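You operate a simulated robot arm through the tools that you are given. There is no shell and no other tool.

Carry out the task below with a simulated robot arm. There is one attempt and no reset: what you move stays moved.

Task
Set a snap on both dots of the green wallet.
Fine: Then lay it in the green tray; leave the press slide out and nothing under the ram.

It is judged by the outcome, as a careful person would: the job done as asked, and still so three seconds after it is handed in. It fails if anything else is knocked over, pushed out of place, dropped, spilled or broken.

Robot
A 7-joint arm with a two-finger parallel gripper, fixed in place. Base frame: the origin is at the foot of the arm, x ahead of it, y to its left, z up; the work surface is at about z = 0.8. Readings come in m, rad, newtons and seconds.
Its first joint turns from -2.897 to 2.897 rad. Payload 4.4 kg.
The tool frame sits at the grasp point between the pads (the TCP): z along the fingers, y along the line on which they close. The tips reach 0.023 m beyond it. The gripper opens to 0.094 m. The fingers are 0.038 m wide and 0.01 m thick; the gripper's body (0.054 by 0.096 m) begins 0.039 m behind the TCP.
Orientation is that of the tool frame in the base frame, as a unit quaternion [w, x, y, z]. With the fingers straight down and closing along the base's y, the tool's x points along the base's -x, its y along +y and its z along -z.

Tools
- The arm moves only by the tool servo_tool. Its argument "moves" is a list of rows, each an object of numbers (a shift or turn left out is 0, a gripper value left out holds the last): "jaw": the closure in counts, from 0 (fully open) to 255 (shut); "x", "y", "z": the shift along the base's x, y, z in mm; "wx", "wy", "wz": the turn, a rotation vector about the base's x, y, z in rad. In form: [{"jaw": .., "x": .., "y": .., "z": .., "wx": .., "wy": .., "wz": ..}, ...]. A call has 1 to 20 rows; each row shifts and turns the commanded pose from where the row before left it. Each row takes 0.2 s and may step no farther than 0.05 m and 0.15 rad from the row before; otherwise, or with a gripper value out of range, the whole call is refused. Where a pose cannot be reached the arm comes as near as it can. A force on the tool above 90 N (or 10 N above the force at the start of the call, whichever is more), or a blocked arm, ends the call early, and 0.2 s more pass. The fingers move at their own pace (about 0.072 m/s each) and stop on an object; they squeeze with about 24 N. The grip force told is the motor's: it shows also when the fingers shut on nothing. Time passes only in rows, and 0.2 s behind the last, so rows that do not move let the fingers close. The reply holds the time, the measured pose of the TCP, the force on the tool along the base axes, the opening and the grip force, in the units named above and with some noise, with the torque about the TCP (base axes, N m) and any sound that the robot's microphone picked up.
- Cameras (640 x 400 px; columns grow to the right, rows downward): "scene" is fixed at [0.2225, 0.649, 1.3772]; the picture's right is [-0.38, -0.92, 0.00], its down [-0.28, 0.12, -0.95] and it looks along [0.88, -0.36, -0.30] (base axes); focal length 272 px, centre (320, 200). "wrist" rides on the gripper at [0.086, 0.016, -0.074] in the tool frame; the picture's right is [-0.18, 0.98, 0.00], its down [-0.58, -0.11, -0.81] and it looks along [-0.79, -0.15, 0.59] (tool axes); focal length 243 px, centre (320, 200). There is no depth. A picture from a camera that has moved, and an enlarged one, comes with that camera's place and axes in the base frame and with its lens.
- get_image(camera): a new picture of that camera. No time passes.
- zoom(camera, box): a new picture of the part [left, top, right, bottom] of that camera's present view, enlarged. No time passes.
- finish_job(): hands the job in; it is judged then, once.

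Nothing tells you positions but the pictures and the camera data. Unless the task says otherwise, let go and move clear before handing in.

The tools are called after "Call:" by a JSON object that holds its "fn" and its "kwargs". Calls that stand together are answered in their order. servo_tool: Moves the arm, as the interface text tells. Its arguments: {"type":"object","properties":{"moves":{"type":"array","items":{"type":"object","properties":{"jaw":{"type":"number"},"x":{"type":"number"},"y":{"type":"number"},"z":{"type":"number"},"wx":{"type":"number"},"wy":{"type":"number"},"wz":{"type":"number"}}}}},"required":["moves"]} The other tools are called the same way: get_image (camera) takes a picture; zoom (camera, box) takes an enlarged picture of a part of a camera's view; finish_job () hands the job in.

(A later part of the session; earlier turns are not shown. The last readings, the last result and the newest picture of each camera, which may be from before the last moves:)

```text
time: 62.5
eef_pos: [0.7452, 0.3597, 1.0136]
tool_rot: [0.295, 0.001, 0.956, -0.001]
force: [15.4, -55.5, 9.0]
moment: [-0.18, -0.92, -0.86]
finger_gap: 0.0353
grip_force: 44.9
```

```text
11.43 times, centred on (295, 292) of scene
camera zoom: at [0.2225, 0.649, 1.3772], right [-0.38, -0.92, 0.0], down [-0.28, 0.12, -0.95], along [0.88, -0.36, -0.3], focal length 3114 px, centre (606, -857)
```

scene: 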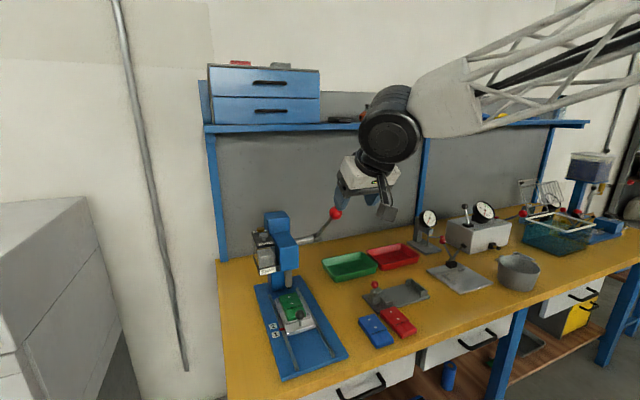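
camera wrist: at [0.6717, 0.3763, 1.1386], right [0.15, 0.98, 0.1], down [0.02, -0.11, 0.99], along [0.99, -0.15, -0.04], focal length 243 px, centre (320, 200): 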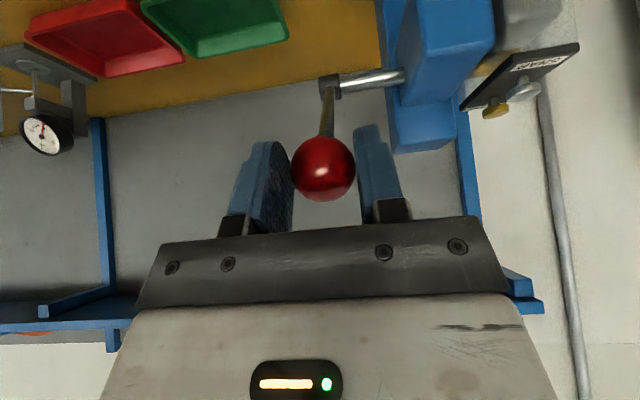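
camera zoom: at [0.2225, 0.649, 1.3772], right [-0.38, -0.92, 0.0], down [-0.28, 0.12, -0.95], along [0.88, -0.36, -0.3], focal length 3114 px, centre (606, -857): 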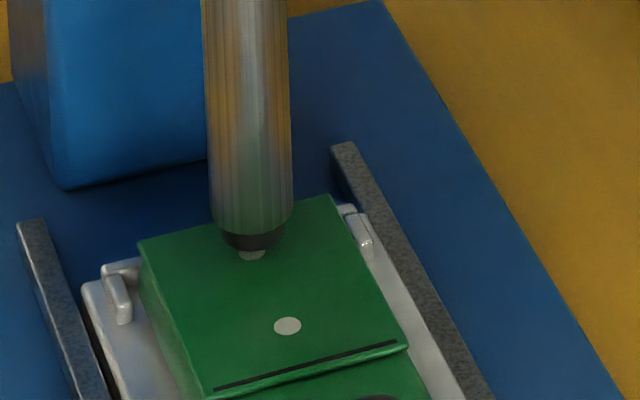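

Call:
{"fn": "servo_tool", "kwargs": {"moves": [{"y": -1.2}, {"x": -0.1, "z": -4.3}, {}]}}

Call:
{"fn": "zoom", "kwargs": {"camera": "scene", "box": [275, 275, 315, 310]}}

Call:
{"fn": "servo_tool", "kwargs": {"moves": [{"x": 0.2, "z": -4.3}, {}]}}

Call:
{"fn": "zoom", "kwargs": {"camera": "scene", "box": [275, 275, 315, 310]}}

```text
time: 63.3
eef_pos: [0.7447, 0.3596, 1.008]
tool_rot: [0.295, 0.0, 0.955, -0.001]
force: [-3.3, -67.5, 10.0]
moment: [-0.21, -1.12, -1.3]
finger_gap: 0.0353
grip_force: 44.7
```

```text
11.43 times, centred on (295, 292) of scene
camera zoom: at [0.2225, 0.649, 1.3772], right [-0.38, -0.92, 0.0], down [-0.28, 0.12, -0.95], along [0.88, -0.36, -0.3], focal length 3114 px, centre (606, -857)
```

zoom: 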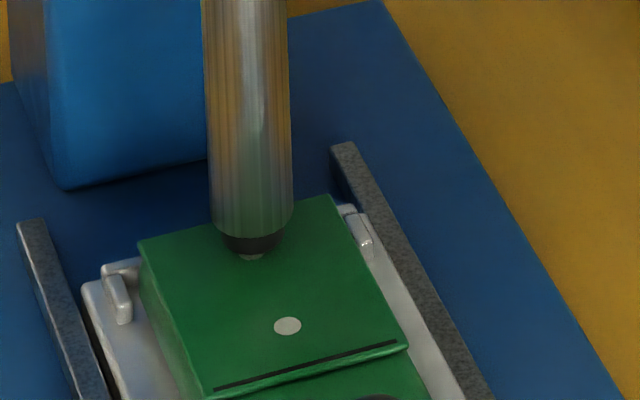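

```text
time: 63.9
eef_pos: [0.7443, 0.3603, 1.0059]
tool_rot: [0.297, 0.001, 0.955, 0.0]
force: [-18.1, -68.9, 28.0]
moment: [-0.37, -0.57, -1.53]
finger_gap: 0.0355
grip_force: 44.9
```

```text
11.43 times, centred on (295, 292) of scene
camera zoom: at [0.2225, 0.649, 1.3772], right [-0.38, -0.92, 0.0], down [-0.28, 0.12, -0.95], along [0.88, -0.36, -0.3], focal length 3114 px, centre (606, -857)
```

zoom: 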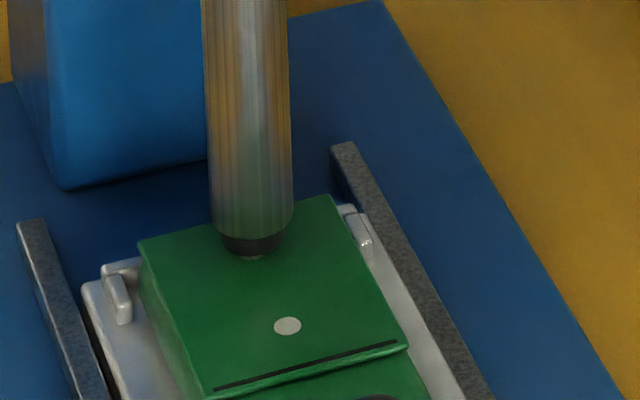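

Call:
{"fn": "servo_tool", "kwargs": {"moves": [{"y": -2}, {}]}}

Call:
{"fn": "zoom", "kwargs": {"camera": "scene", "box": [280, 285, 300, 302]}}

```text
time: 64.5
eef_pos: [0.7445, 0.3594, 1.0053]
tool_rot: [0.296, 0.0, 0.955, 0.001]
force: [19.5, -16.9, 17.0]
moment: [0.06, 0.13, -0.17]
finger_gap: 0.0353
grip_force: 45.2
```

```text
16.00 times, centred on (290, 294) of scene
camera zoom: at [0.2225, 0.649, 1.3772], right [-0.38, -0.92, 0.0], down [-0.28, 0.12, -0.95], along [0.88, -0.36, -0.3], focal length 4360 px, centre (800, -1296)
```

zoom: 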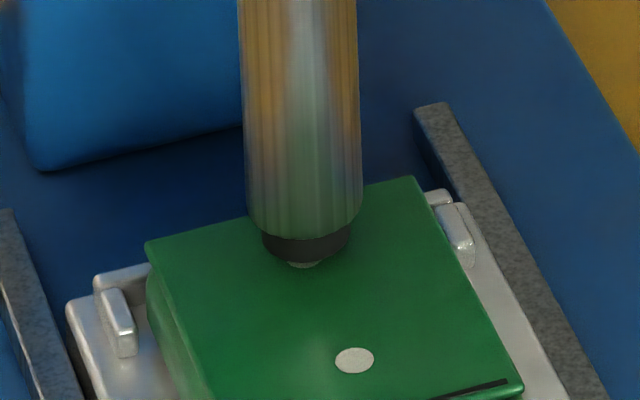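

Load is mostly relieved and it's unclear whether the ram is touching yet. I'll lower in very small steps to see whether it keeps moving.

Call:
{"fn": "servo_tool", "kwargs": {"moves": [{"x": -1, "z": -4}, {}]}}

Call:
{"fn": "zoom", "kwargs": {"camera": "scene", "box": [280, 285, 300, 302]}}

```text
time: 65.1
eef_pos: [0.743, 0.3604, 1.0031]
tool_rot: [0.297, 0.0, 0.955, 0.001]
force: [12.2, 13.3, 33.2]
moment: [0.04, -0.83, 0.24]
finger_gap: 0.0354
grip_force: 45.1
```

```text
16.00 times, centred on (290, 294) of scene
camera zoom: at [0.2225, 0.649, 1.3772], right [-0.38, -0.92, 0.0], down [-0.28, 0.12, -0.95], along [0.88, -0.36, -0.3], focal length 4360 px, centre (800, -1296)
```

zoom: 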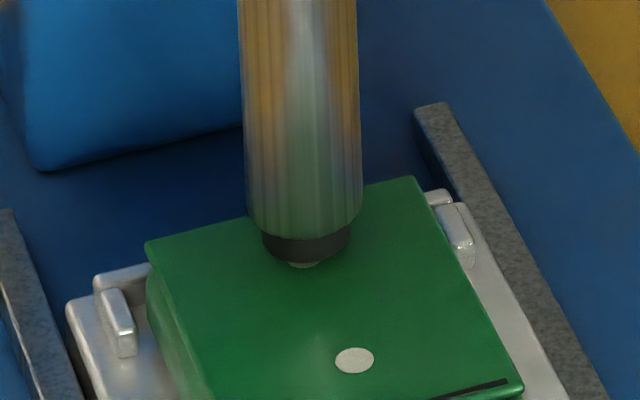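

Resistance is rising, so the ram is about at contact. The dot looks 3–5 mm short of the ram's centre, and the pointer also reads slightly short of mark 1. I'll raise the lever back up and nudge the slide forward before pressing.

Call:
{"fn": "servo_tool", "kwargs": {"moves": [{"x": 1, "z": 4}, {"x": 0.4, "z": 8.7}, {"x": 0.4, "z": 8.7}, {"x": 1.1, "z": 8.7}, {"x": 1.2, "z": 8.6}, {}]}}

Call:
{"fn": "zoom", "kwargs": {"camera": "scene", "box": [250, 220, 350, 320]}}

```text
time: 66.5
eef_pos: [0.7471, 0.3596, 1.0392]
tool_rot: [0.296, 0.001, 0.955, -0.001]
force: [4.4, 21.1, -2.5]
moment: [-0.16, 1.12, 0.38]
finger_gap: 0.0353
grip_force: 44.9
```

```text
4.00 times, centred on (300, 270) of scene
camera zoom: at [0.2225, 0.649, 1.3772], right [-0.38, -0.92, 0.0], down [-0.28, 0.12, -0.95], along [0.88, -0.36, -0.3], focal length 1090 px, centre (400, -80)
```

zoom: 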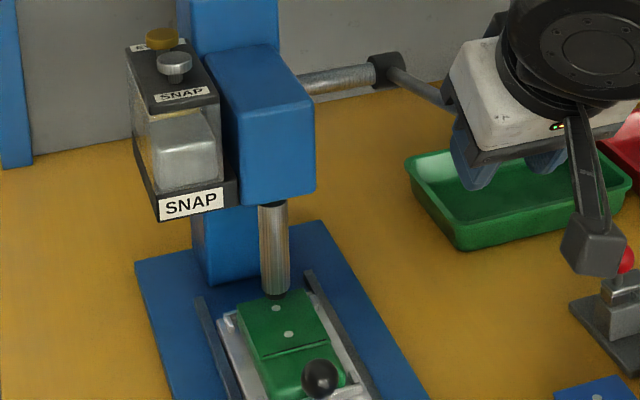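

Call:
{"fn": "servo_tool", "kwargs": {"moves": [{"x": 1.9, "z": 8.5}, {"x": 1.9, "z": 8.5}, {"x": 2.6, "z": 8.3}, {"x": 2.6, "z": 8.3}, {}]}}

Call:
{"fn": "servo_tool", "kwargs": {"moves": [{"x": 3.3, "z": 8.1}, {"x": 3.3, "z": 8.0}, {"x": 4, "z": 7.8}, {"x": 4.1, "z": 7.7}, {}]}}

Call:
{"fn": "servo_tool", "kwargs": {"moves": [{"x": 4.7, "z": 7.4}, {"x": 4.7, "z": 7.3}, {"x": 5.3, "z": 6.9}, {"x": 5.3, "z": 6.9}, {}]}}

Call:
{"fn": "zoom", "kwargs": {"camera": "scene", "box": [250, 190, 350, 310]}}

```text
time: 67.7
eef_pos: [0.7564, 0.359, 1.0714]
tool_rot: [0.296, 0.0, 0.955, -0.001]
force: [22.0, 27.8, -10.7]
moment: [-0.17, 1.17, 0.5]
finger_gap: 0.0352
grip_force: 45.3
```

```text
time: 68.9
eef_pos: [0.7723, 0.3599, 1.1041]
tool_rot: [0.295, 0.001, 0.955, -0.001]
force: [-2.8, 18.0, -2.2]
moment: [0.05, 1.29, 0.35]
finger_gap: 0.0353
grip_force: 44.4
```

```text
time: 70.1
eef_pos: [0.7915, 0.3596, 1.1331]
tool_rot: [0.294, 0.001, 0.956, -0.001]
force: [4.7, 9.6, -15.8]
moment: [0.05, 0.58, 0.15]
finger_gap: 0.0351
grip_force: 44.9
```

```text
3.33 times, centred on (300, 250) of scene
camera zoom: at [0.2225, 0.649, 1.3772], right [-0.38, -0.92, 0.0], down [-0.28, 0.12, -0.95], along [0.88, -0.36, -0.3], focal length 908 px, centre (387, 33)
```

zoom: 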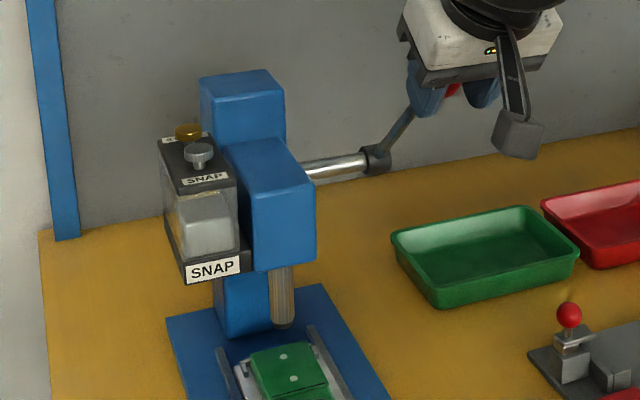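

Call:
{"fn": "servo_tool", "kwargs": {"moves": [{"x": 3, "z": 3}, {"x": 2, "z": 2}, {}, {"jaw": 92}, {"jaw": 92}, {"jaw": 92}, {}]}}

Call:
{"fn": "get_image", "kwargs": {"camera": "wrist"}}

Call:
{"fn": "zoom", "kwargs": {"camera": "scene", "box": [250, 190, 350, 310]}}

```text
time: 71.7
eef_pos: [0.7968, 0.3597, 1.1379]
tool_rot: [0.296, 0.0, 0.955, -0.001]
force: [-0.7, 0.0, 0.3]
moment: [0.02, 0.01, -0.01]
finger_gap: 0.06
grip_force: 0.0
```

```text
taken
camera wrist: at [0.6813, 0.3752, 1.1501], right [0.15, 0.98, 0.1], down [0.02, -0.11, 0.99], along [0.99, -0.15, -0.04], focal length 243 px, centre (320, 200)
```

wrist: 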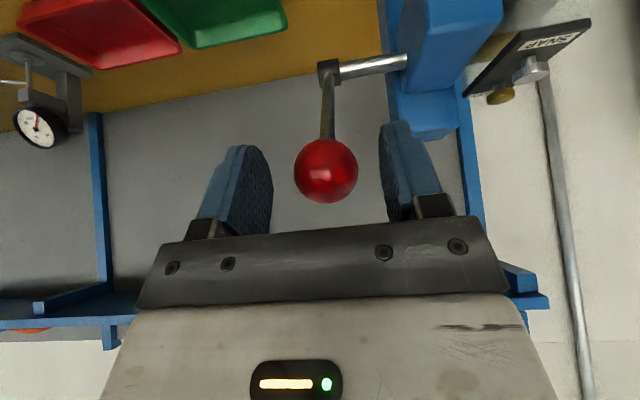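

```text
3.33 times, centred on (300, 250) of scene
camera zoom: at [0.2225, 0.649, 1.3772], right [-0.38, -0.92, 0.0], down [-0.28, 0.12, -0.95], along [0.88, -0.36, -0.3], focal length 908 px, centre (387, 33)
```

zoom: 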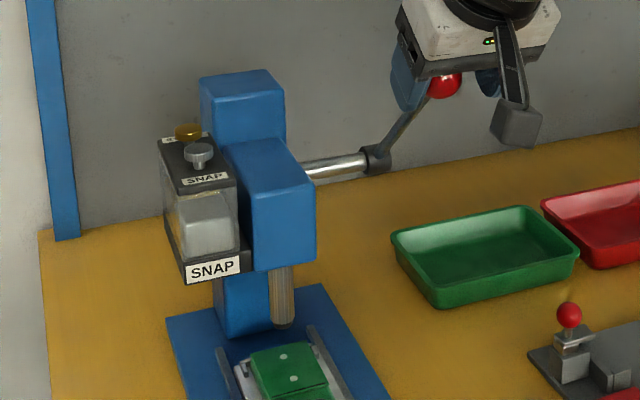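

Lever stays up when released. Going back to the knob to nudge the slide.

Call:
{"fn": "servo_tool", "kwargs": {"moves": [{"x": -17, "z": 25}, {"x": -17, "z": 25}, {"x": -37, "jaw": 133}, {"x": -37}, {"x": -37}, {"y": 18, "z": -40}, {"y": 18, "z": -40}, {"y": 18, "z": -40}, {"y": 18, "z": -40}, {"y": 19, "z": -40}, {"y": 19, "z": -40}, {"x": 36, "z": -9}, {"x": 36, "z": -9}, {"x": 35, "z": -9}, {}, {}]}}

Call:
{"fn": "get_image", "kwargs": {"camera": "wrist"}}

```text
time: 75.1
eef_pos: [0.7589, 0.4712, 0.922]
tool_rot: [0.296, 0.001, 0.955, -0.001]
force: [-0.4, -1.1, -0.5]
moment: [-0.02, 0.01, 0.03]
finger_gap: 0.0448
grip_force: 0.1
```

```text
taken
camera wrist: at [0.6438, 0.4878, 0.935], right [0.15, 0.98, 0.1], down [0.02, -0.11, 0.99], along [0.99, -0.15, -0.04], focal length 243 px, centre (320, 200)
```

wrist: 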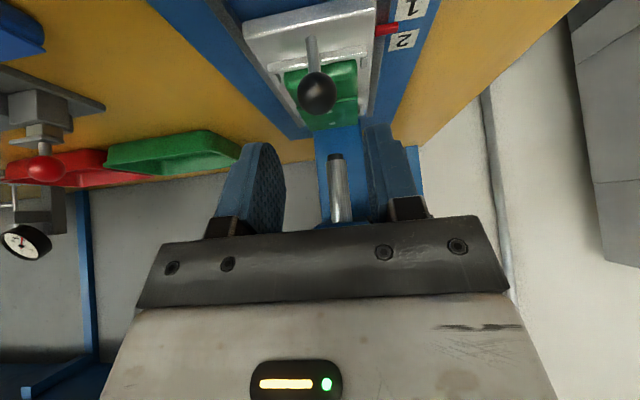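

Call:
{"fn": "servo_tool", "kwargs": {"moves": [{"x": 11, "y": -1, "z": -17}, {"x": 11, "y": -1, "z": -17}, {"x": 11, "z": -16}, {}]}}

Call:
{"fn": "get_image", "kwargs": {"camera": "wrist"}}

```text
time: 76.1
eef_pos: [0.7901, 0.4668, 0.8709]
tool_rot: [0.296, 0.0, 0.955, 0.0]
force: [0.1, 1.0, -0.2]
moment: [0.01, -0.04, 0.0]
finger_gap: 0.0447
grip_force: 0.0
```

```text
taken
camera wrist: at [0.6758, 0.484, 0.8826], right [0.15, 0.98, 0.1], down [0.02, -0.11, 0.99], along [0.99, -0.15, -0.04], focal length 243 px, centre (320, 200)
```

wrist: 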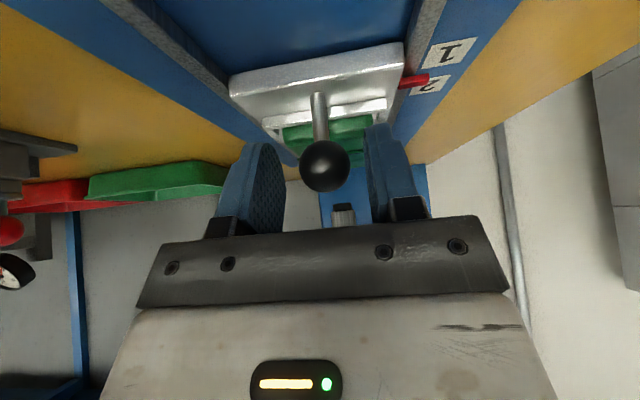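

Call:
{"fn": "servo_tool", "kwargs": {"moves": [{"y": 2}, {"jaw": 255}, {"jaw": 255}, {"jaw": 255}, {"jaw": 255}]}}

Call:
{"fn": "zoom", "kwargs": {"camera": "scene", "box": [260, 310, 310, 345]}}

Call:
{"fn": "servo_tool", "kwargs": {"moves": [{"x": 2}, {"x": 2}, {}]}}

Call:
{"fn": "zoom", "kwargs": {"camera": "scene", "box": [260, 310, 310, 345]}}

```text
time: 77.3
eef_pos: [0.7896, 0.4705, 0.8703]
tool_rot: [0.295, 0.001, 0.955, -0.001]
force: [-1.0, 16.0, -2.6]
moment: [0.13, 0.12, 0.08]
finger_gap: 0.0256
grip_force: 45.2
```

```text
11.43 times, centred on (285, 328) of scene
camera zoom: at [0.2225, 0.649, 1.3772], right [-0.38, -0.92, 0.0], down [-0.28, 0.12, -0.95], along [0.88, -0.36, -0.3], focal length 3114 px, centre (720, -1257)
```

zoom: 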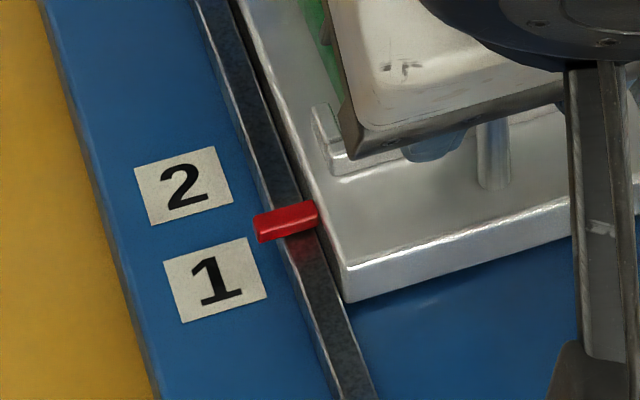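

```text
time: 78.1
eef_pos: [0.7954, 0.4693, 0.8709]
tool_rot: [0.295, 0.002, 0.955, -0.001]
force: [0.6, 23.3, -6.3]
moment: [0.24, 0.23, 0.05]
finger_gap: 0.0254
grip_force: 44.6
```

```text
11.43 times, centred on (285, 328) of scene
camera zoom: at [0.2225, 0.649, 1.3772], right [-0.38, -0.92, 0.0], down [-0.28, 0.12, -0.95], along [0.88, -0.36, -0.3], focal length 3114 px, centre (720, -1257)
```

zoom: 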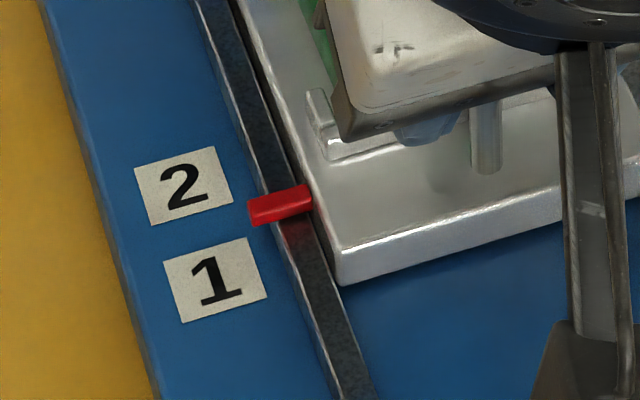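

The slide moved about 5 mm. Before pressing I want a clear sideways view of the dot against the ram, so I'll release and look from the left with the wrist camera.

Call:
{"fn": "servo_tool", "kwargs": {"moves": [{"jaw": 133}, {"jaw": 133}, {"jaw": 133}, {"x": -12, "z": 15}, {"x": -20, "z": 25}, {"x": -30, "z": 20}, {"x": -40}, {"x": -40, "y": 30}, {"y": 45, "wz": -0.12, "jaw": 0}, {"y": 45, "wz": -0.12}, {"y": 40, "wz": -0.12}, {"y": 25, "wz": -0.12}, {"x": 35, "wz": -0.12}, {"x": 40, "wz": -0.116}, {"x": 27, "z": -13}, {}, {}]}}

Call:
{"fn": "get_image", "kwargs": {"camera": "wrist"}}

Call:
{"fn": "get_image", "kwargs": {"camera": "scene"}}

```text
time: 81.7
eef_pos: [0.7554, 0.6559, 0.9155]
tool_rot: [0.277, 0.336, 0.894, -0.104]
force: [-0.4, -0.6, -0.3]
moment: [0.02, -0.02, 0.0]
finger_gap: 0.094
grip_force: 0.1
```

```text
taken
camera wrist: at [0.6792, 0.7421, 0.9278], right [0.76, 0.64, 0.1], down [-0.05, -0.1, 0.99], along [0.65, -0.76, -0.04], focal length 243 px, centre (320, 200)
```

wrist: 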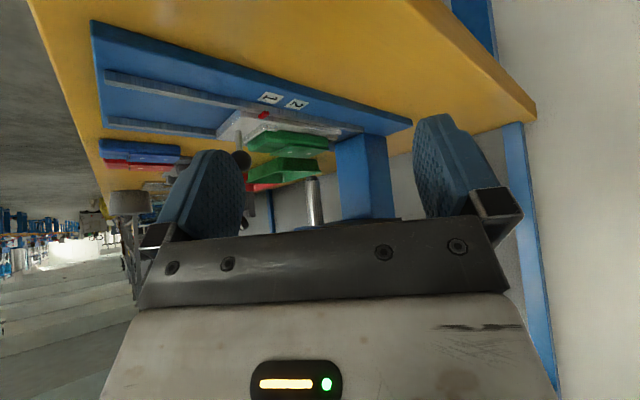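

```text
taken
```

scene: 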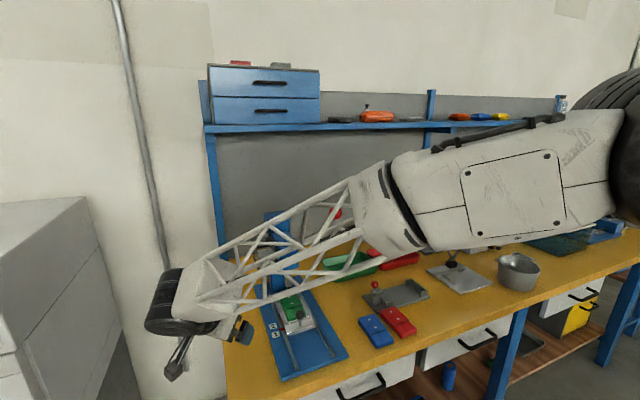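

Call:
{"fn": "zoom", "kwargs": {"camera": "wrist", "box": [230, 80, 390, 220]}}

Call:
{"fn": "zoom", "kwargs": {"camera": "wrist", "box": [270, 110, 350, 200]}}

```text
2.86 times, centred on (310, 150) of wrist
camera zoom: at [0.6792, 0.7421, 0.9278], right [0.76, 0.64, 0.1], down [-0.05, -0.1, 0.99], along [0.65, -0.76, -0.04], focal length 693 px, centre (349, 343)
```

zoom: 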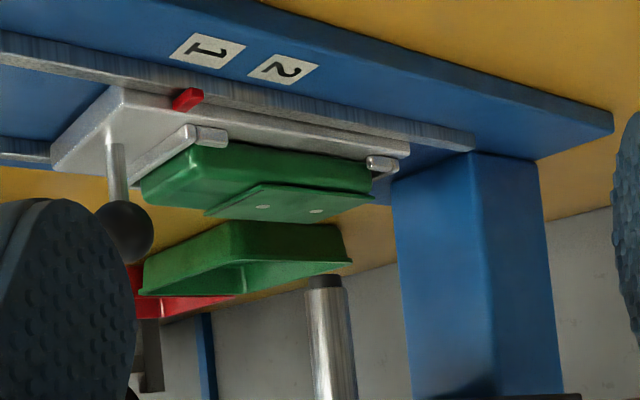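

```text
4.44 times, centred on (310, 155) of wrist
camera zoom: at [0.6792, 0.7421, 0.9278], right [0.76, 0.64, 0.1], down [-0.05, -0.1, 0.99], along [0.65, -0.76, -0.04], focal length 1078 px, centre (364, 400)
```

zoom: 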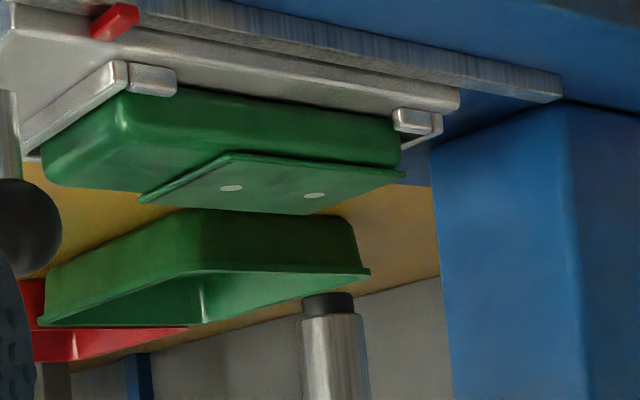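

The side view shows the far dot directly under the ram, within about 1 mm. Returning to the lever.

Call:
{"fn": "servo_tool", "kwargs": {"moves": [{"x": -27, "z": 13}, {"x": -40, "wz": 0.12}, {"x": -35, "wz": 0.12}, {"y": -25, "wz": 0.12}, {"y": -40, "wz": 0.12}, {"y": -45, "wz": 0.12}, {"y": -45, "wz": 0.116, "jaw": 92}, {"y": -23, "z": 44}, {"y": -23, "z": 44}, {"y": -23, "z": 44}, {"y": -23, "z": 44}, {"y": -23, "z": 44}, {"y": -23, "z": 43}, {"x": 37}, {"x": 37}, {"x": 37}, {}, {}]}}

Call:
{"fn": "get_image", "kwargs": {"camera": "wrist"}}

```text
time: 85.5
eef_pos: [0.7656, 0.3613, 1.1903]
tool_rot: [0.296, 0.001, 0.955, -0.001]
force: [-0.4, 0.5, -0.3]
moment: [0.04, 0.02, -0.03]
finger_gap: 0.0601
grip_force: 0.0
```

```text
taken
camera wrist: at [0.6502, 0.3779, 1.2025], right [0.15, 0.98, 0.1], down [0.02, -0.11, 0.99], along [0.99, -0.15, -0.04], focal length 243 px, centre (320, 200)
```

wrist: 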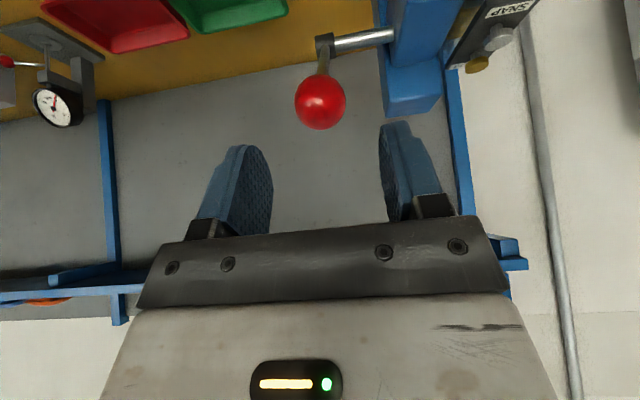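

Call:
{"fn": "servo_tool", "kwargs": {"moves": [{"x": 11, "z": -17}, {"x": 11, "z": -17}, {"x": 10, "z": -16}, {}, {"jaw": 255}, {"jaw": 255}, {"jaw": 255}, {"jaw": 255}]}}

```text
time: 87.3
eef_pos: [0.7972, 0.3615, 1.1405]
tool_rot: [0.296, 0.001, 0.955, 0.0]
force: [-2.2, -35.9, 1.2]
moment: [-0.46, -0.01, -0.63]
finger_gap: 0.0352
grip_force: 44.9
```

Call:
{"fn": "servo_tool", "kwargs": {"moves": [{"y": -1}, {"x": -5.6, "z": -6.7}, {"x": -5.6, "z": -6.7}, {"x": -5, "z": -7.2}, {"x": -5, "z": -7.1}, {}]}}

Call:
{"fn": "servo_tool", "kwargs": {"moves": [{"x": -4.4, "z": -7.6}, {"x": -4.4, "z": -7.6}, {"x": -3.7, "z": -7.9}, {"x": -3.7, "z": -7.9}, {}]}}

```text
time: 88.7
eef_pos: [0.7747, 0.3598, 1.1167]
tool_rot: [0.296, 0.001, 0.955, 0.0]
force: [8.0, 25.6, 4.2]
moment: [0.38, -1.36, 0.49]
finger_gap: 0.035
grip_force: 44.8
```

```text
time: 89.9
eef_pos: [0.7592, 0.361, 1.0853]
tool_rot: [0.296, 0.001, 0.955, -0.001]
force: [-0.1, 26.7, 7.9]
moment: [0.19, -1.01, 0.56]
finger_gap: 0.0351
grip_force: 44.1
```

Call:
{"fn": "servo_tool", "kwargs": {"moves": [{"y": 0.7, "x": -3.1, "z": -8.2}, {"x": -3, "z": -8.3}, {"x": -2.3, "z": -8.4}, {"x": -2.3, "z": -8.5}, {}]}}

Call:
{"fn": "servo_tool", "kwargs": {"moves": [{"x": -1.6, "z": -8.6}, {"x": -1.5, "z": -8.7}, {"x": -0.8, "z": -8.7}, {}]}}

Call:
{"fn": "zoom", "kwargs": {"camera": "scene", "box": [275, 275, 315, 310]}}

```text
time: 91.1
eef_pos: [0.7479, 0.3597, 1.0519]
tool_rot: [0.296, 0.001, 0.955, -0.002]
force: [6.4, 6.9, 9.1]
moment: [-0.02, -1.26, 0.09]
finger_gap: 0.0352
grip_force: 45.2
```

```text
time: 92.1
eef_pos: [0.7443, 0.3601, 1.0231]
tool_rot: [0.295, 0.002, 0.956, -0.001]
force: [-0.8, 2.7, 8.3]
moment: [0.04, -0.83, -0.04]
finger_gap: 0.0352
grip_force: 44.9
```

```text
11.43 times, centred on (295, 292) of scene
camera zoom: at [0.2225, 0.649, 1.3772], right [-0.38, -0.92, 0.0], down [-0.28, 0.12, -0.95], along [0.88, -0.36, -0.3], focal length 3114 px, centre (606, -857)
```

zoom: 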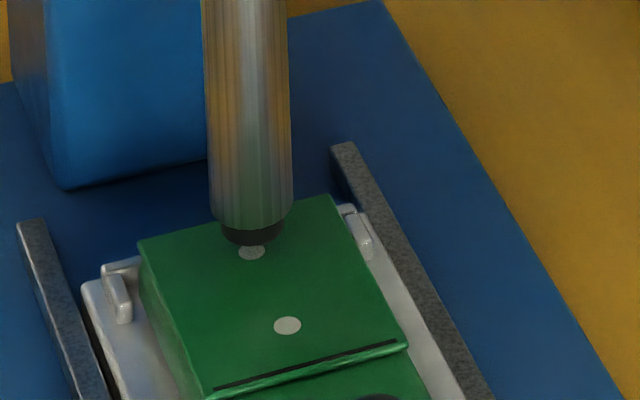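

The slide has returned to the same spot after release, so there's a detent at mark 1, and the side view confirmed alignment there. Pressing on now.

Call:
{"fn": "servo_tool", "kwargs": {"moves": [{"x": -0.6, "z": -4.3}, {"x": -0.4, "z": -4.3}, {"x": -0.2, "z": -4.4}, {"z": -4.4}, {}]}}

Call:
{"fn": "servo_tool", "kwargs": {"moves": [{"x": 0.2, "z": -4.4}, {"x": 0.4, "z": -4.4}, {}]}}

Call:
{"fn": "zoom", "kwargs": {"camera": "scene", "box": [275, 275, 315, 310]}}

```text
time: 93.3
eef_pos: [0.7436, 0.3602, 1.0082]
tool_rot: [0.296, 0.0, 0.955, 0.0]
force: [-1.0, 2.0, 25.0]
moment: [0.04, -0.67, 0.03]
finger_gap: 0.035
grip_force: 45.0
```

```text
time: 94.1
eef_pos: [0.744, 0.3606, 1.0002]
tool_rot: [0.297, 0.001, 0.955, 0.0]
force: [3.3, 0.3, 34.3]
moment: [0.0, -0.63, 0.04]
finger_gap: 0.0357
grip_force: 44.6
```

```text
11.43 times, centred on (295, 292) of scene
camera zoom: at [0.2225, 0.649, 1.3772], right [-0.38, -0.92, 0.0], down [-0.28, 0.12, -0.95], along [0.88, -0.36, -0.3], focal length 3114 px, centre (606, -857)
```

zoom: 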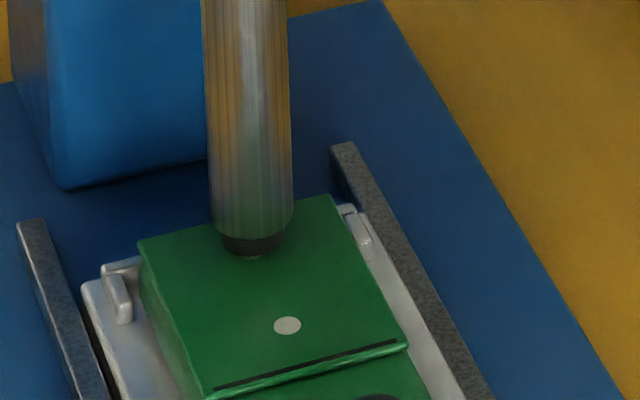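

Call:
{"fn": "servo_tool", "kwargs": {"moves": [{"x": 0.5, "z": -4.4}, {"x": 0.7, "z": -4.3}, {}]}}

Call:
{"fn": "zoom", "kwargs": {"camera": "scene", "box": [275, 275, 315, 310]}}

Call:
{"fn": "servo_tool", "kwargs": {"moves": [{"x": 0.7, "z": -4.3}, {"x": 0.9, "z": -4.3}, {}]}}

Call:
{"fn": "zoom", "kwargs": {"camera": "scene", "box": [275, 275, 315, 310]}}

```text
time: 94.8
eef_pos: [0.7417, 0.3608, 0.9911]
tool_rot: [0.296, 0.001, 0.955, -0.001]
force: [-54.0, -12.8, 19.8]
moment: [0.82, -3.76, -0.22]
finger_gap: 0.0
grip_force: 42.0
stopped in row 3: the force on the tool passed its limit at 114 N (the readings are from after the stop); the commanded pose is now the measured one
```

```text
11.43 times, centred on (295, 292) of scene
camera zoom: at [0.2225, 0.649, 1.3772], right [-0.38, -0.92, 0.0], down [-0.28, 0.12, -0.95], along [0.88, -0.36, -0.3], focal length 3114 px, centre (606, -857)
```

zoom: 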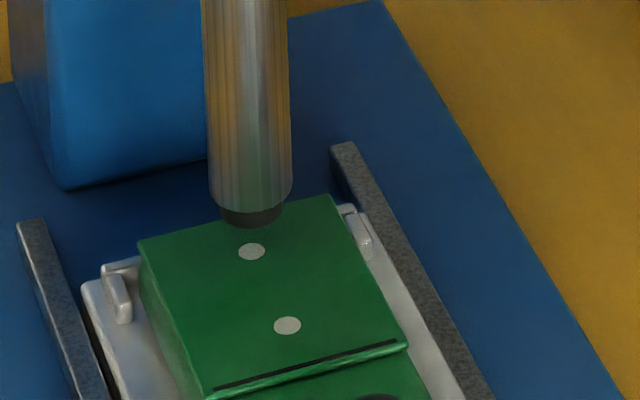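

```text
time: 95.2
eef_pos: [0.7418, 0.361, 0.9887]
tool_rot: [0.296, 0.0, 0.955, 0.0]
force: [-37.9, -6.0, 14.9]
moment: [0.45, -2.65, -0.14]
finger_gap: 0.0001
grip_force: 41.9
stopped in row 1: the force on the tool passed its limit at 93 N (the readings are from after the stop); the commanded pose is now the measured one
```

```text
11.43 times, centred on (295, 292) of scene
camera zoom: at [0.2225, 0.649, 1.3772], right [-0.38, -0.92, 0.0], down [-0.28, 0.12, -0.95], along [0.88, -0.36, -0.3], focal length 3114 px, centre (606, -857)
```

zoom: 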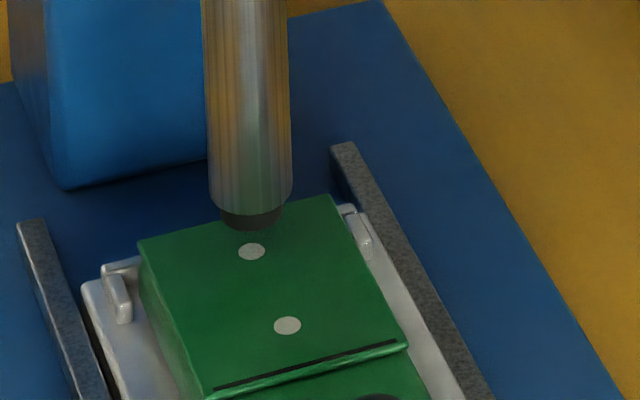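

The ball slipped out of the grip. Let me look before doing anything else.

Call:
{"fn": "get_image", "kwargs": {"camera": "wrist"}}

Call:
{"fn": "zoom", "kwargs": {"camera": "scene", "box": [290, 190, 410, 310]}}

Call:
{"fn": "get_image", "kwargs": {"camera": "scene"}}

```text
taken
camera wrist: at [0.6268, 0.3776, 1.0007], right [0.15, 0.98, 0.1], down [0.03, -0.11, 0.99], along [0.99, -0.15, -0.04], focal length 243 px, centre (320, 200)
```

wrist: 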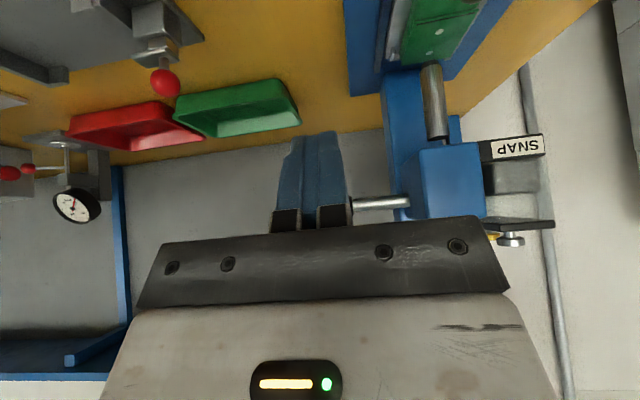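

```text
3.33 times, centred on (350, 250) of scene
camera zoom: at [0.2225, 0.649, 1.3772], right [-0.38, -0.92, 0.0], down [-0.28, 0.12, -0.95], along [0.88, -0.36, -0.3], focal length 908 px, centre (220, 33)
```

zoom: 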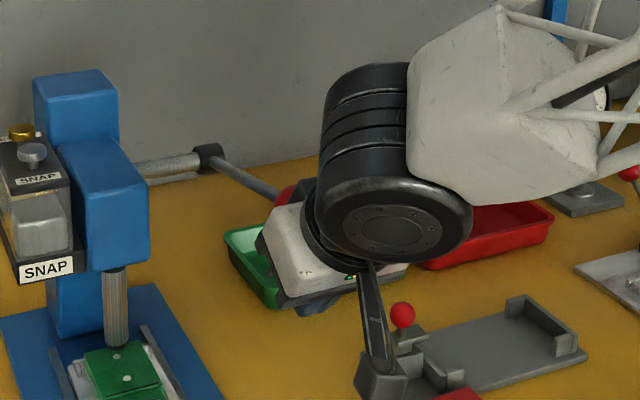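

```text
taken
```

scene: 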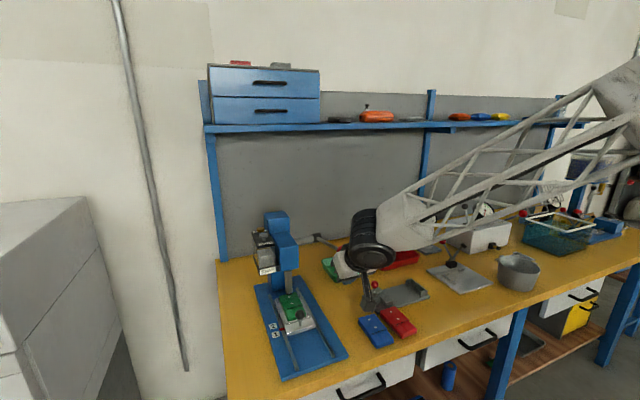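

The lever slipped back up slightly and rests clear of the fingers. I'll back off, go vertical with fingers closed, and push the ball down from above, which is firmer than pinching.

Call:
{"fn": "servo_tool", "kwargs": {"moves": [{"x": -10}, {"x": -20}, {"x": -40}, {"x": -20, "z": 40}, {"z": 45, "wy": 0.15}, {"z": 45, "wy": 0.15}, {"z": 45, "wy": 0.15}, {"z": 45, "wy": 0.15}, {}, {}]}}

Call:
{"fn": "get_image", "kwargs": {"camera": "wrist"}}

Call:
{"fn": "zoom", "kwargs": {"camera": "scene", "box": [250, 190, 390, 310]}}

```text
time: 97.4
eef_pos: [0.6524, 0.3598, 1.2091]
tool_rot: [-0.001, -0.001, 1.0, -0.001]
force: [-0.5, 0.5, -0.3]
moment: [-0.03, 0.01, 0.03]
finger_gap: 0.0
grip_force: 42.8
```

```text
taken
camera wrist: at [0.5657, 0.3764, 1.2828], right [0.18, 0.98, 0.0], down [0.58, -0.11, 0.81], along [0.79, -0.15, -0.59], focal length 243 px, centre (320, 200)
```

wrist: 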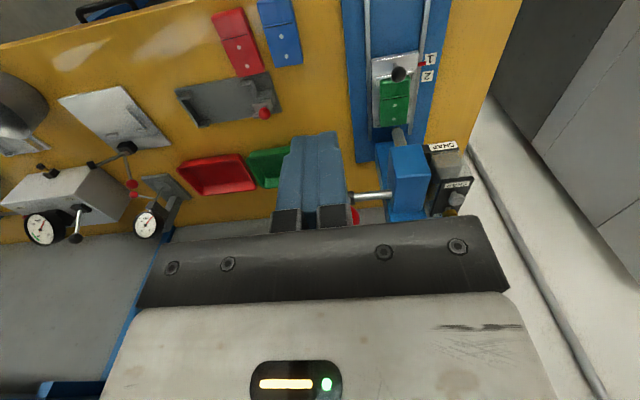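

```text
3.33 times, centred on (320, 250) of scene
camera zoom: at [0.2225, 0.649, 1.3772], right [-0.38, -0.92, 0.0], down [-0.28, 0.12, -0.95], along [0.88, -0.36, -0.3], focal length 908 px, centre (320, 33)
```

zoom: 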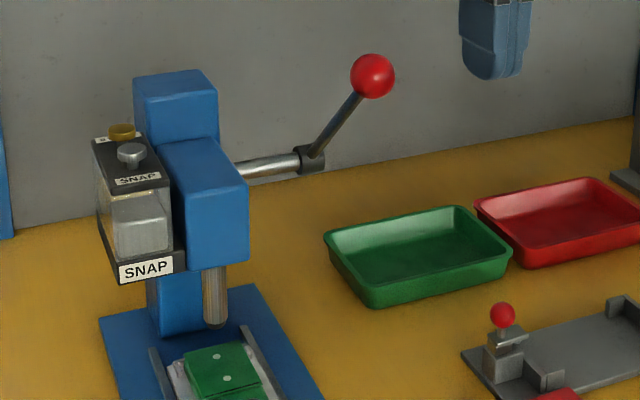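

The lever spring-returned to the top. With fingers closed and vertical I'll push down on the ball from above, following its arc.

Call:
{"fn": "servo_tool", "kwargs": {"moves": [{"x": 47, "y": 2.5, "z": 6, "jaw": 255}, {"x": 47}, {"x": 47}, {}, {"z": -20}, {}]}}

Call:
{"fn": "zoom", "kwargs": {"camera": "scene", "box": [290, 150, 390, 250]}}

Call:
{"fn": "get_image", "kwargs": {"camera": "wrist"}}

Call:
{"fn": "zoom", "kwargs": {"camera": "scene", "box": [275, 275, 315, 310]}}

```text
time: 98.8
eef_pos: [0.794, 0.3632, 1.1932]
tool_rot: [-0.001, -0.001, 1.0, -0.001]
force: [0.7, -0.7, -0.3]
moment: [-0.01, -0.03, -0.01]
finger_gap: 0.0002
grip_force: 42.8
```

```text
4.00 times, centred on (340, 200) of scene
camera zoom: at [0.2225, 0.649, 1.3772], right [-0.38, -0.92, 0.0], down [-0.28, 0.12, -0.95], along [0.88, -0.36, -0.3], focal length 1090 px, centre (240, 200)
```

zoom: 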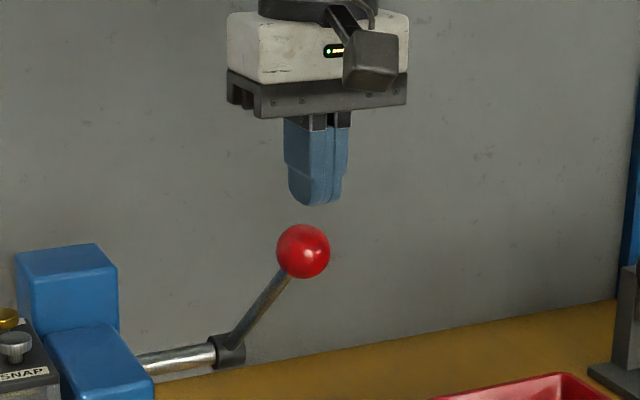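

```text
taken
camera wrist: at [0.706, 0.3798, 1.2673], right [0.18, 0.98, 0.0], down [0.58, -0.11, 0.81], along [0.79, -0.15, -0.59], focal length 243 px, centre (320, 200)
```

wrist: 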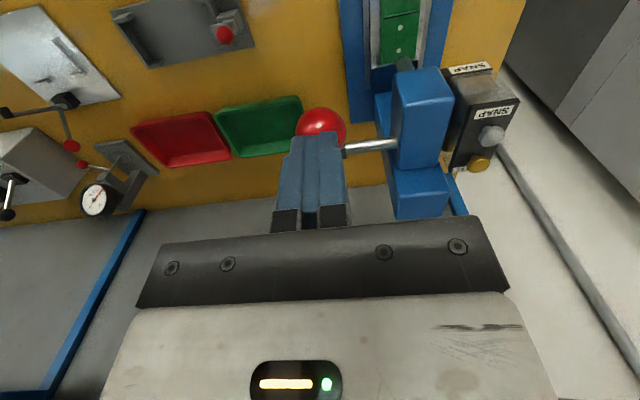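

```text
11.43 times, centred on (295, 292) of scene
camera zoom: at [0.2225, 0.649, 1.3772], right [-0.38, -0.92, 0.0], down [-0.28, 0.12, -0.95], along [0.88, -0.36, -0.3], focal length 3114 px, centre (606, -857)
```

zoom: 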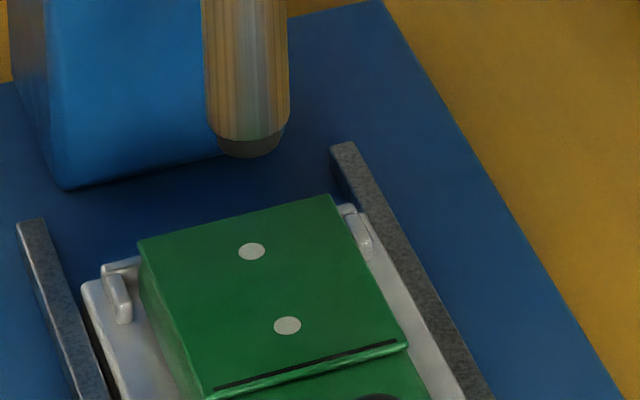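

Call:
{"fn": "servo_tool", "kwargs": {"moves": [{"z": -13, "x": -2}, {"z": -12, "x": -3}, {"z": -13, "x": -4}, {"x": -6, "z": -11}, {"x": -7, "z": -10}, {}]}}

Call:
{"fn": "zoom", "kwargs": {"camera": "scene", "box": [260, 180, 380, 300]}}

```text
time: 100.2
eef_pos: [0.7726, 0.3636, 1.1312]
tool_rot: [-0.001, 0.001, 1.0, -0.002]
force: [1.3, -1.1, 2.1]
moment: [-0.03, -0.06, 0.0]
finger_gap: 0.0002
grip_force: 42.6
```

```text
3.33 times, centred on (320, 240) of scene
camera zoom: at [0.2225, 0.649, 1.3772], right [-0.38, -0.92, 0.0], down [-0.28, 0.12, -0.95], along [0.88, -0.36, -0.3], focal length 908 px, centre (320, 67)
```

zoom: 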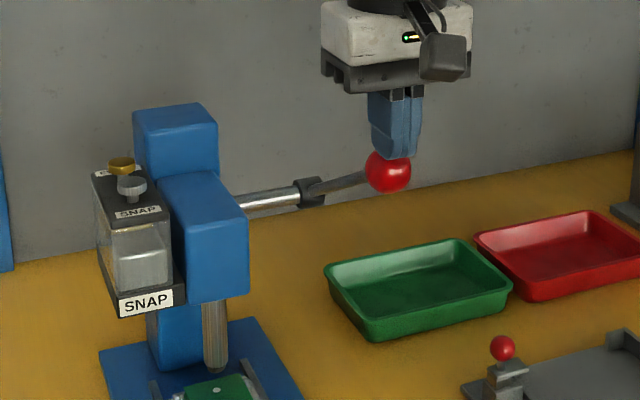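

Pushing from above works with little force. Continuing downward along the arc.

Call:
{"fn": "servo_tool", "kwargs": {"moves": [{"x": -5.5, "z": -13}, {"x": -5.5, "z": -13}, {"x": -4, "z": -13}, {"x": -4, "z": -13}, {"x": -1.5, "z": -10}, {"x": -1.5, "z": -10}, {}]}}

Call:
{"fn": "servo_tool", "kwargs": {"moves": [{"x": -1, "z": -8}, {"x": -1, "z": -8}, {"z": -5}, {}]}}

Call:
{"fn": "zoom", "kwargs": {"camera": "scene", "box": [260, 200, 380, 320]}}

Call:
{"fn": "zoom", "kwargs": {"camera": "scene", "box": [275, 275, 315, 310]}}

```text
time: 101.8
eef_pos: [0.7513, 0.3654, 1.0602]
tool_rot: [-0.001, 0.0, 1.0, -0.001]
force: [-1.5, 2.2, 5.7]
moment: [0.04, -0.04, -0.01]
finger_gap: 0.0
grip_force: 43.1
```

```text
time: 102.8
eef_pos: [0.7492, 0.3651, 1.0455]
tool_rot: [0.002, 0.001, 1.0, 0.0]
force: [-11.4, -14.0, 59.3]
moment: [-0.5, -0.56, -0.26]
finger_gap: 0.0
grip_force: 42.8
```

```text
3.33 times, centred on (320, 260) of scene
camera zoom: at [0.2225, 0.649, 1.3772], right [-0.38, -0.92, 0.0], down [-0.28, 0.12, -0.95], along [0.88, -0.36, -0.3], focal length 908 px, centre (320, 0)
```

zoom: 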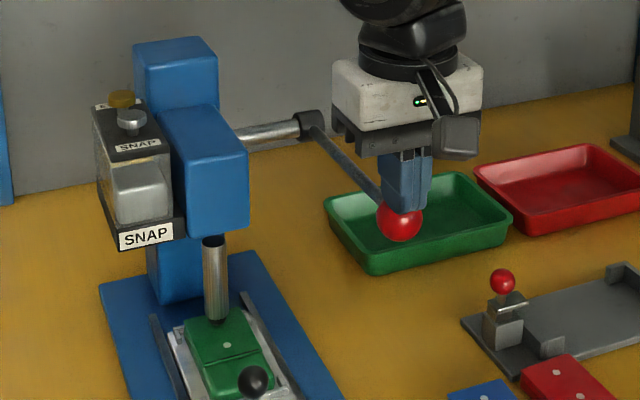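

```text
11.43 times, centred on (295, 292) of scene
camera zoom: at [0.2225, 0.649, 1.3772], right [-0.38, -0.92, 0.0], down [-0.28, 0.12, -0.95], along [0.88, -0.36, -0.3], focal length 3114 px, centre (606, -857)
```

zoom: 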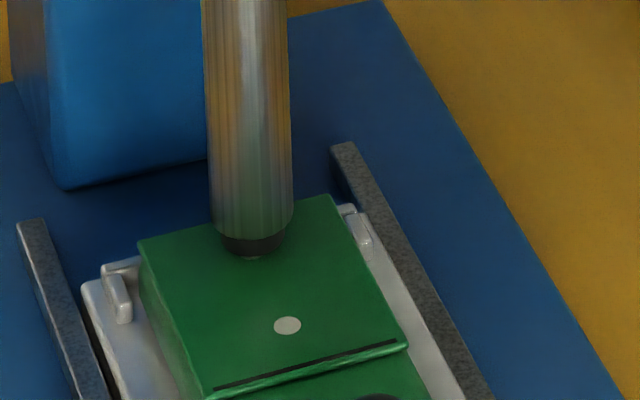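

Ram resistance is now substantial (about 59 N), so it's at the setting stage. Pushing further in small steps.

Call:
{"fn": "servo_tool", "kwargs": {"moves": [{"z": -2}, {"z": -2}, {}]}}

Call:
{"fn": "servo_tool", "kwargs": {"moves": [{"z": -2}, {"z": -2}, {}]}}

Call:
{"fn": "zoom", "kwargs": {"camera": "scene", "box": [275, 275, 315, 310]}}

```text
time: 103.3
eef_pos: [0.7498, 0.3662, 1.047]
tool_rot: [0.004, 0.0, 1.0, 0.002]
force: [-1.5, -0.8, 19.1]
moment: [-0.05, -0.2, 0.03]
finger_gap: 0.0001
grip_force: 42.2
stopped in row 2: the force on the tool passed its limit at 95 N (the readings are from after the stop); the commanded pose is now the measured one
```

```text
time: 104.1
eef_pos: [0.7495, 0.3654, 1.0451]
tool_rot: [0.006, -0.001, 1.0, 0.001]
force: [-12.7, -5.9, 84.2]
moment: [-0.49, -0.77, -0.27]
finger_gap: 0.0
grip_force: 42.8
```

```text
11.43 times, centred on (295, 292) of scene
camera zoom: at [0.2225, 0.649, 1.3772], right [-0.38, -0.92, 0.0], down [-0.28, 0.12, -0.95], along [0.88, -0.36, -0.3], focal length 3114 px, centre (606, -857)
```

zoom: 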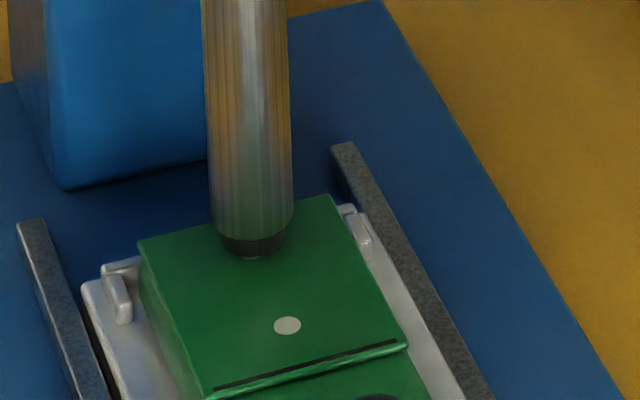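

Call:
{"fn": "servo_tool", "kwargs": {"moves": [{"z": 2}, {"z": 10}, {"z": 15}, {"z": 20, "x": 3}, {"z": 25, "x": 6}, {"z": 30, "x": 6}, {"z": 30}, {}]}}

Call:
{"fn": "zoom", "kwargs": {"camera": "scene", "box": [275, 275, 315, 310]}}

Call:
{"fn": "zoom", "kwargs": {"camera": "scene", "box": [240, 180, 380, 300]}}

Call:
{"fn": "zoom", "kwargs": {"camera": "wrist", "box": [340, 0, 540, 200]}}

```text
time: 105.9
eef_pos: [0.7647, 0.3684, 1.1731]
tool_rot: [0.002, 0.0, 1.0, 0.0]
force: [0.3, 0.5, -0.5]
moment: [0.04, 0.02, 0.03]
finger_gap: 0.0
grip_force: 41.8
```

```text
11.43 times, centred on (295, 292) of scene
camera zoom: at [0.2225, 0.649, 1.3772], right [-0.38, -0.92, 0.0], down [-0.28, 0.12, -0.95], along [0.88, -0.36, -0.3], focal length 3114 px, centre (606, -857)
```

zoom: 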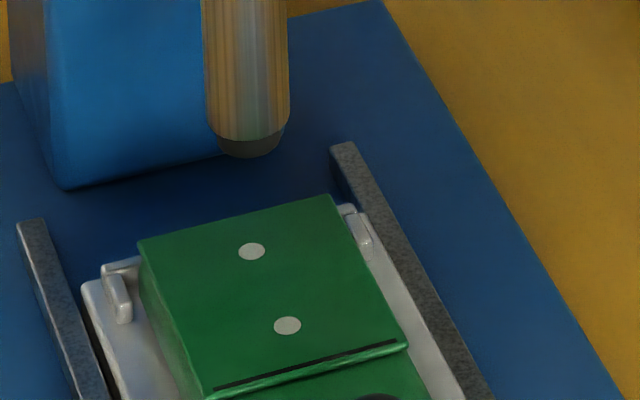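

```text
3.33 times, centred on (310, 240) of scene
camera zoom: at [0.2225, 0.649, 1.3772], right [-0.38, -0.92, 0.0], down [-0.28, 0.12, -0.95], along [0.88, -0.36, -0.3], focal length 908 px, centre (353, 67)
```

zoom: 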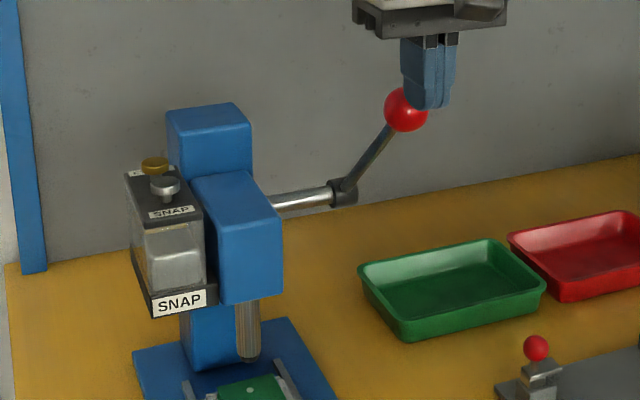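

```text
2.00 times, centred on (440, 100) of wrist
camera zoom: at [0.6773, 0.384, 1.2464], right [0.18, 0.98, 0.0], down [0.58, -0.11, 0.81], along [0.8, -0.15, -0.59], focal length 485 px, centre (80, 400)
```

zoom: 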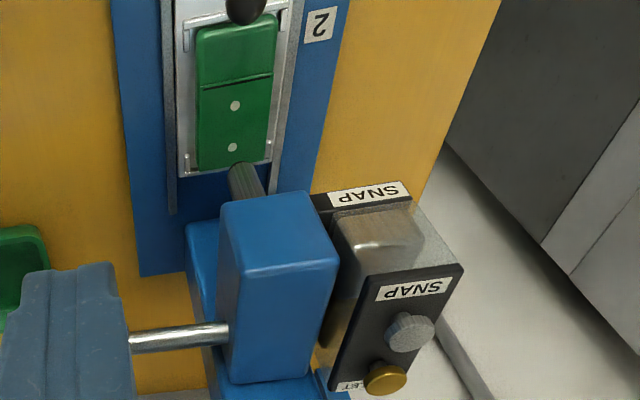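

The dot isn't set and the ram reached its end stop, so a snap probably has to be fed first with the silver SNAP knob on the magazine. I'll take a closer look at that knob.

Call:
{"fn": "servo_tool", "kwargs": {"moves": [{"z": 40}, {"z": 40, "x": -20}, {"wy": -0.15, "x": -30, "y": 30}, {"wy": -0.15, "y": 40}, {"wy": -0.15, "y": 40}, {"wy": -0.15, "y": 40}, {"y": 14, "x": 20}, {"x": 40}, {"x": 30, "z": -20}, {}, {}]}}

Call:
{"fn": "get_image", "kwargs": {"camera": "wrist"}}

Call:
{"fn": "zoom", "kwargs": {"camera": "wrist", "box": [230, 40, 400, 190]}}

Call:
{"fn": "get_image", "kwargs": {"camera": "scene"}}

```text
time: 108.3
eef_pos: [0.8007, 0.5305, 1.2362]
tool_rot: [0.299, 0.0, 0.954, 0.0]
force: [-0.4, -1.3, 0.1]
moment: [-0.01, 0.01, -0.03]
finger_gap: 0.0
grip_force: 42.7
```

```text
taken
camera wrist: at [0.6863, 0.546, 1.247], right [0.15, 0.98, 0.11], down [0.02, -0.11, 0.99], along [0.99, -0.15, -0.04], focal length 243 px, centre (320, 200)
```

wrist: 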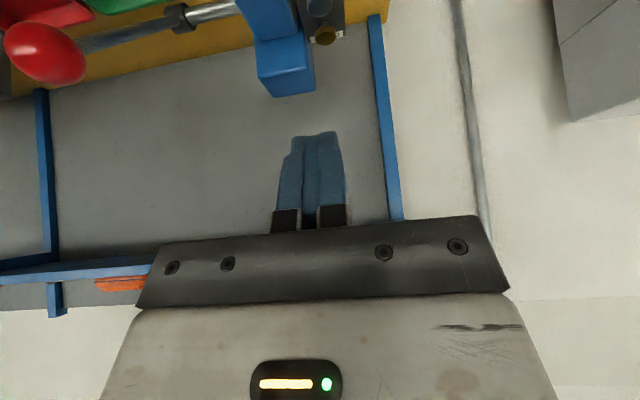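

```text
2.67 times, centred on (315, 115) of wrist
camera zoom: at [0.6863, 0.546, 1.247], right [0.15, 0.98, 0.11], down [0.02, -0.11, 0.99], along [0.99, -0.15, -0.04], focal length 647 px, centre (333, 427)
```

zoom: 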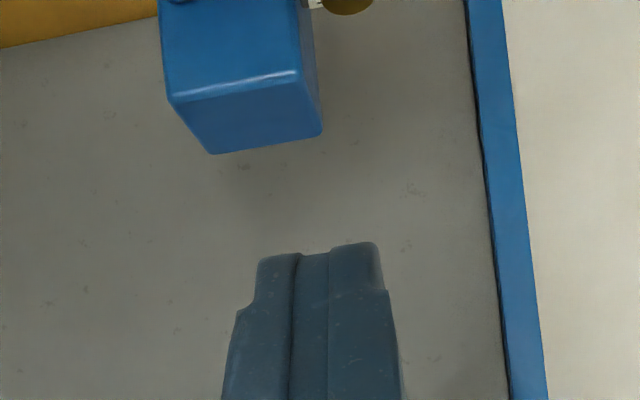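

```text
taken
```

scene: 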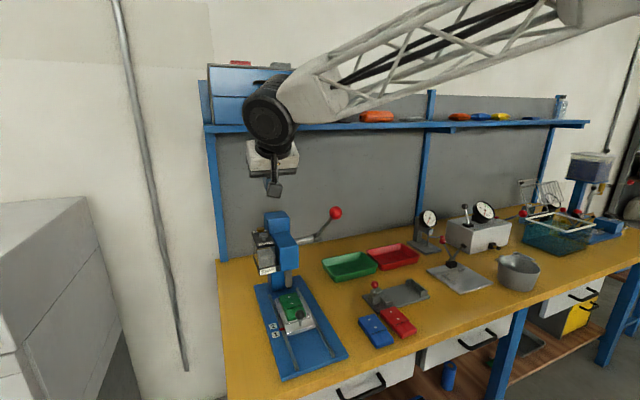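

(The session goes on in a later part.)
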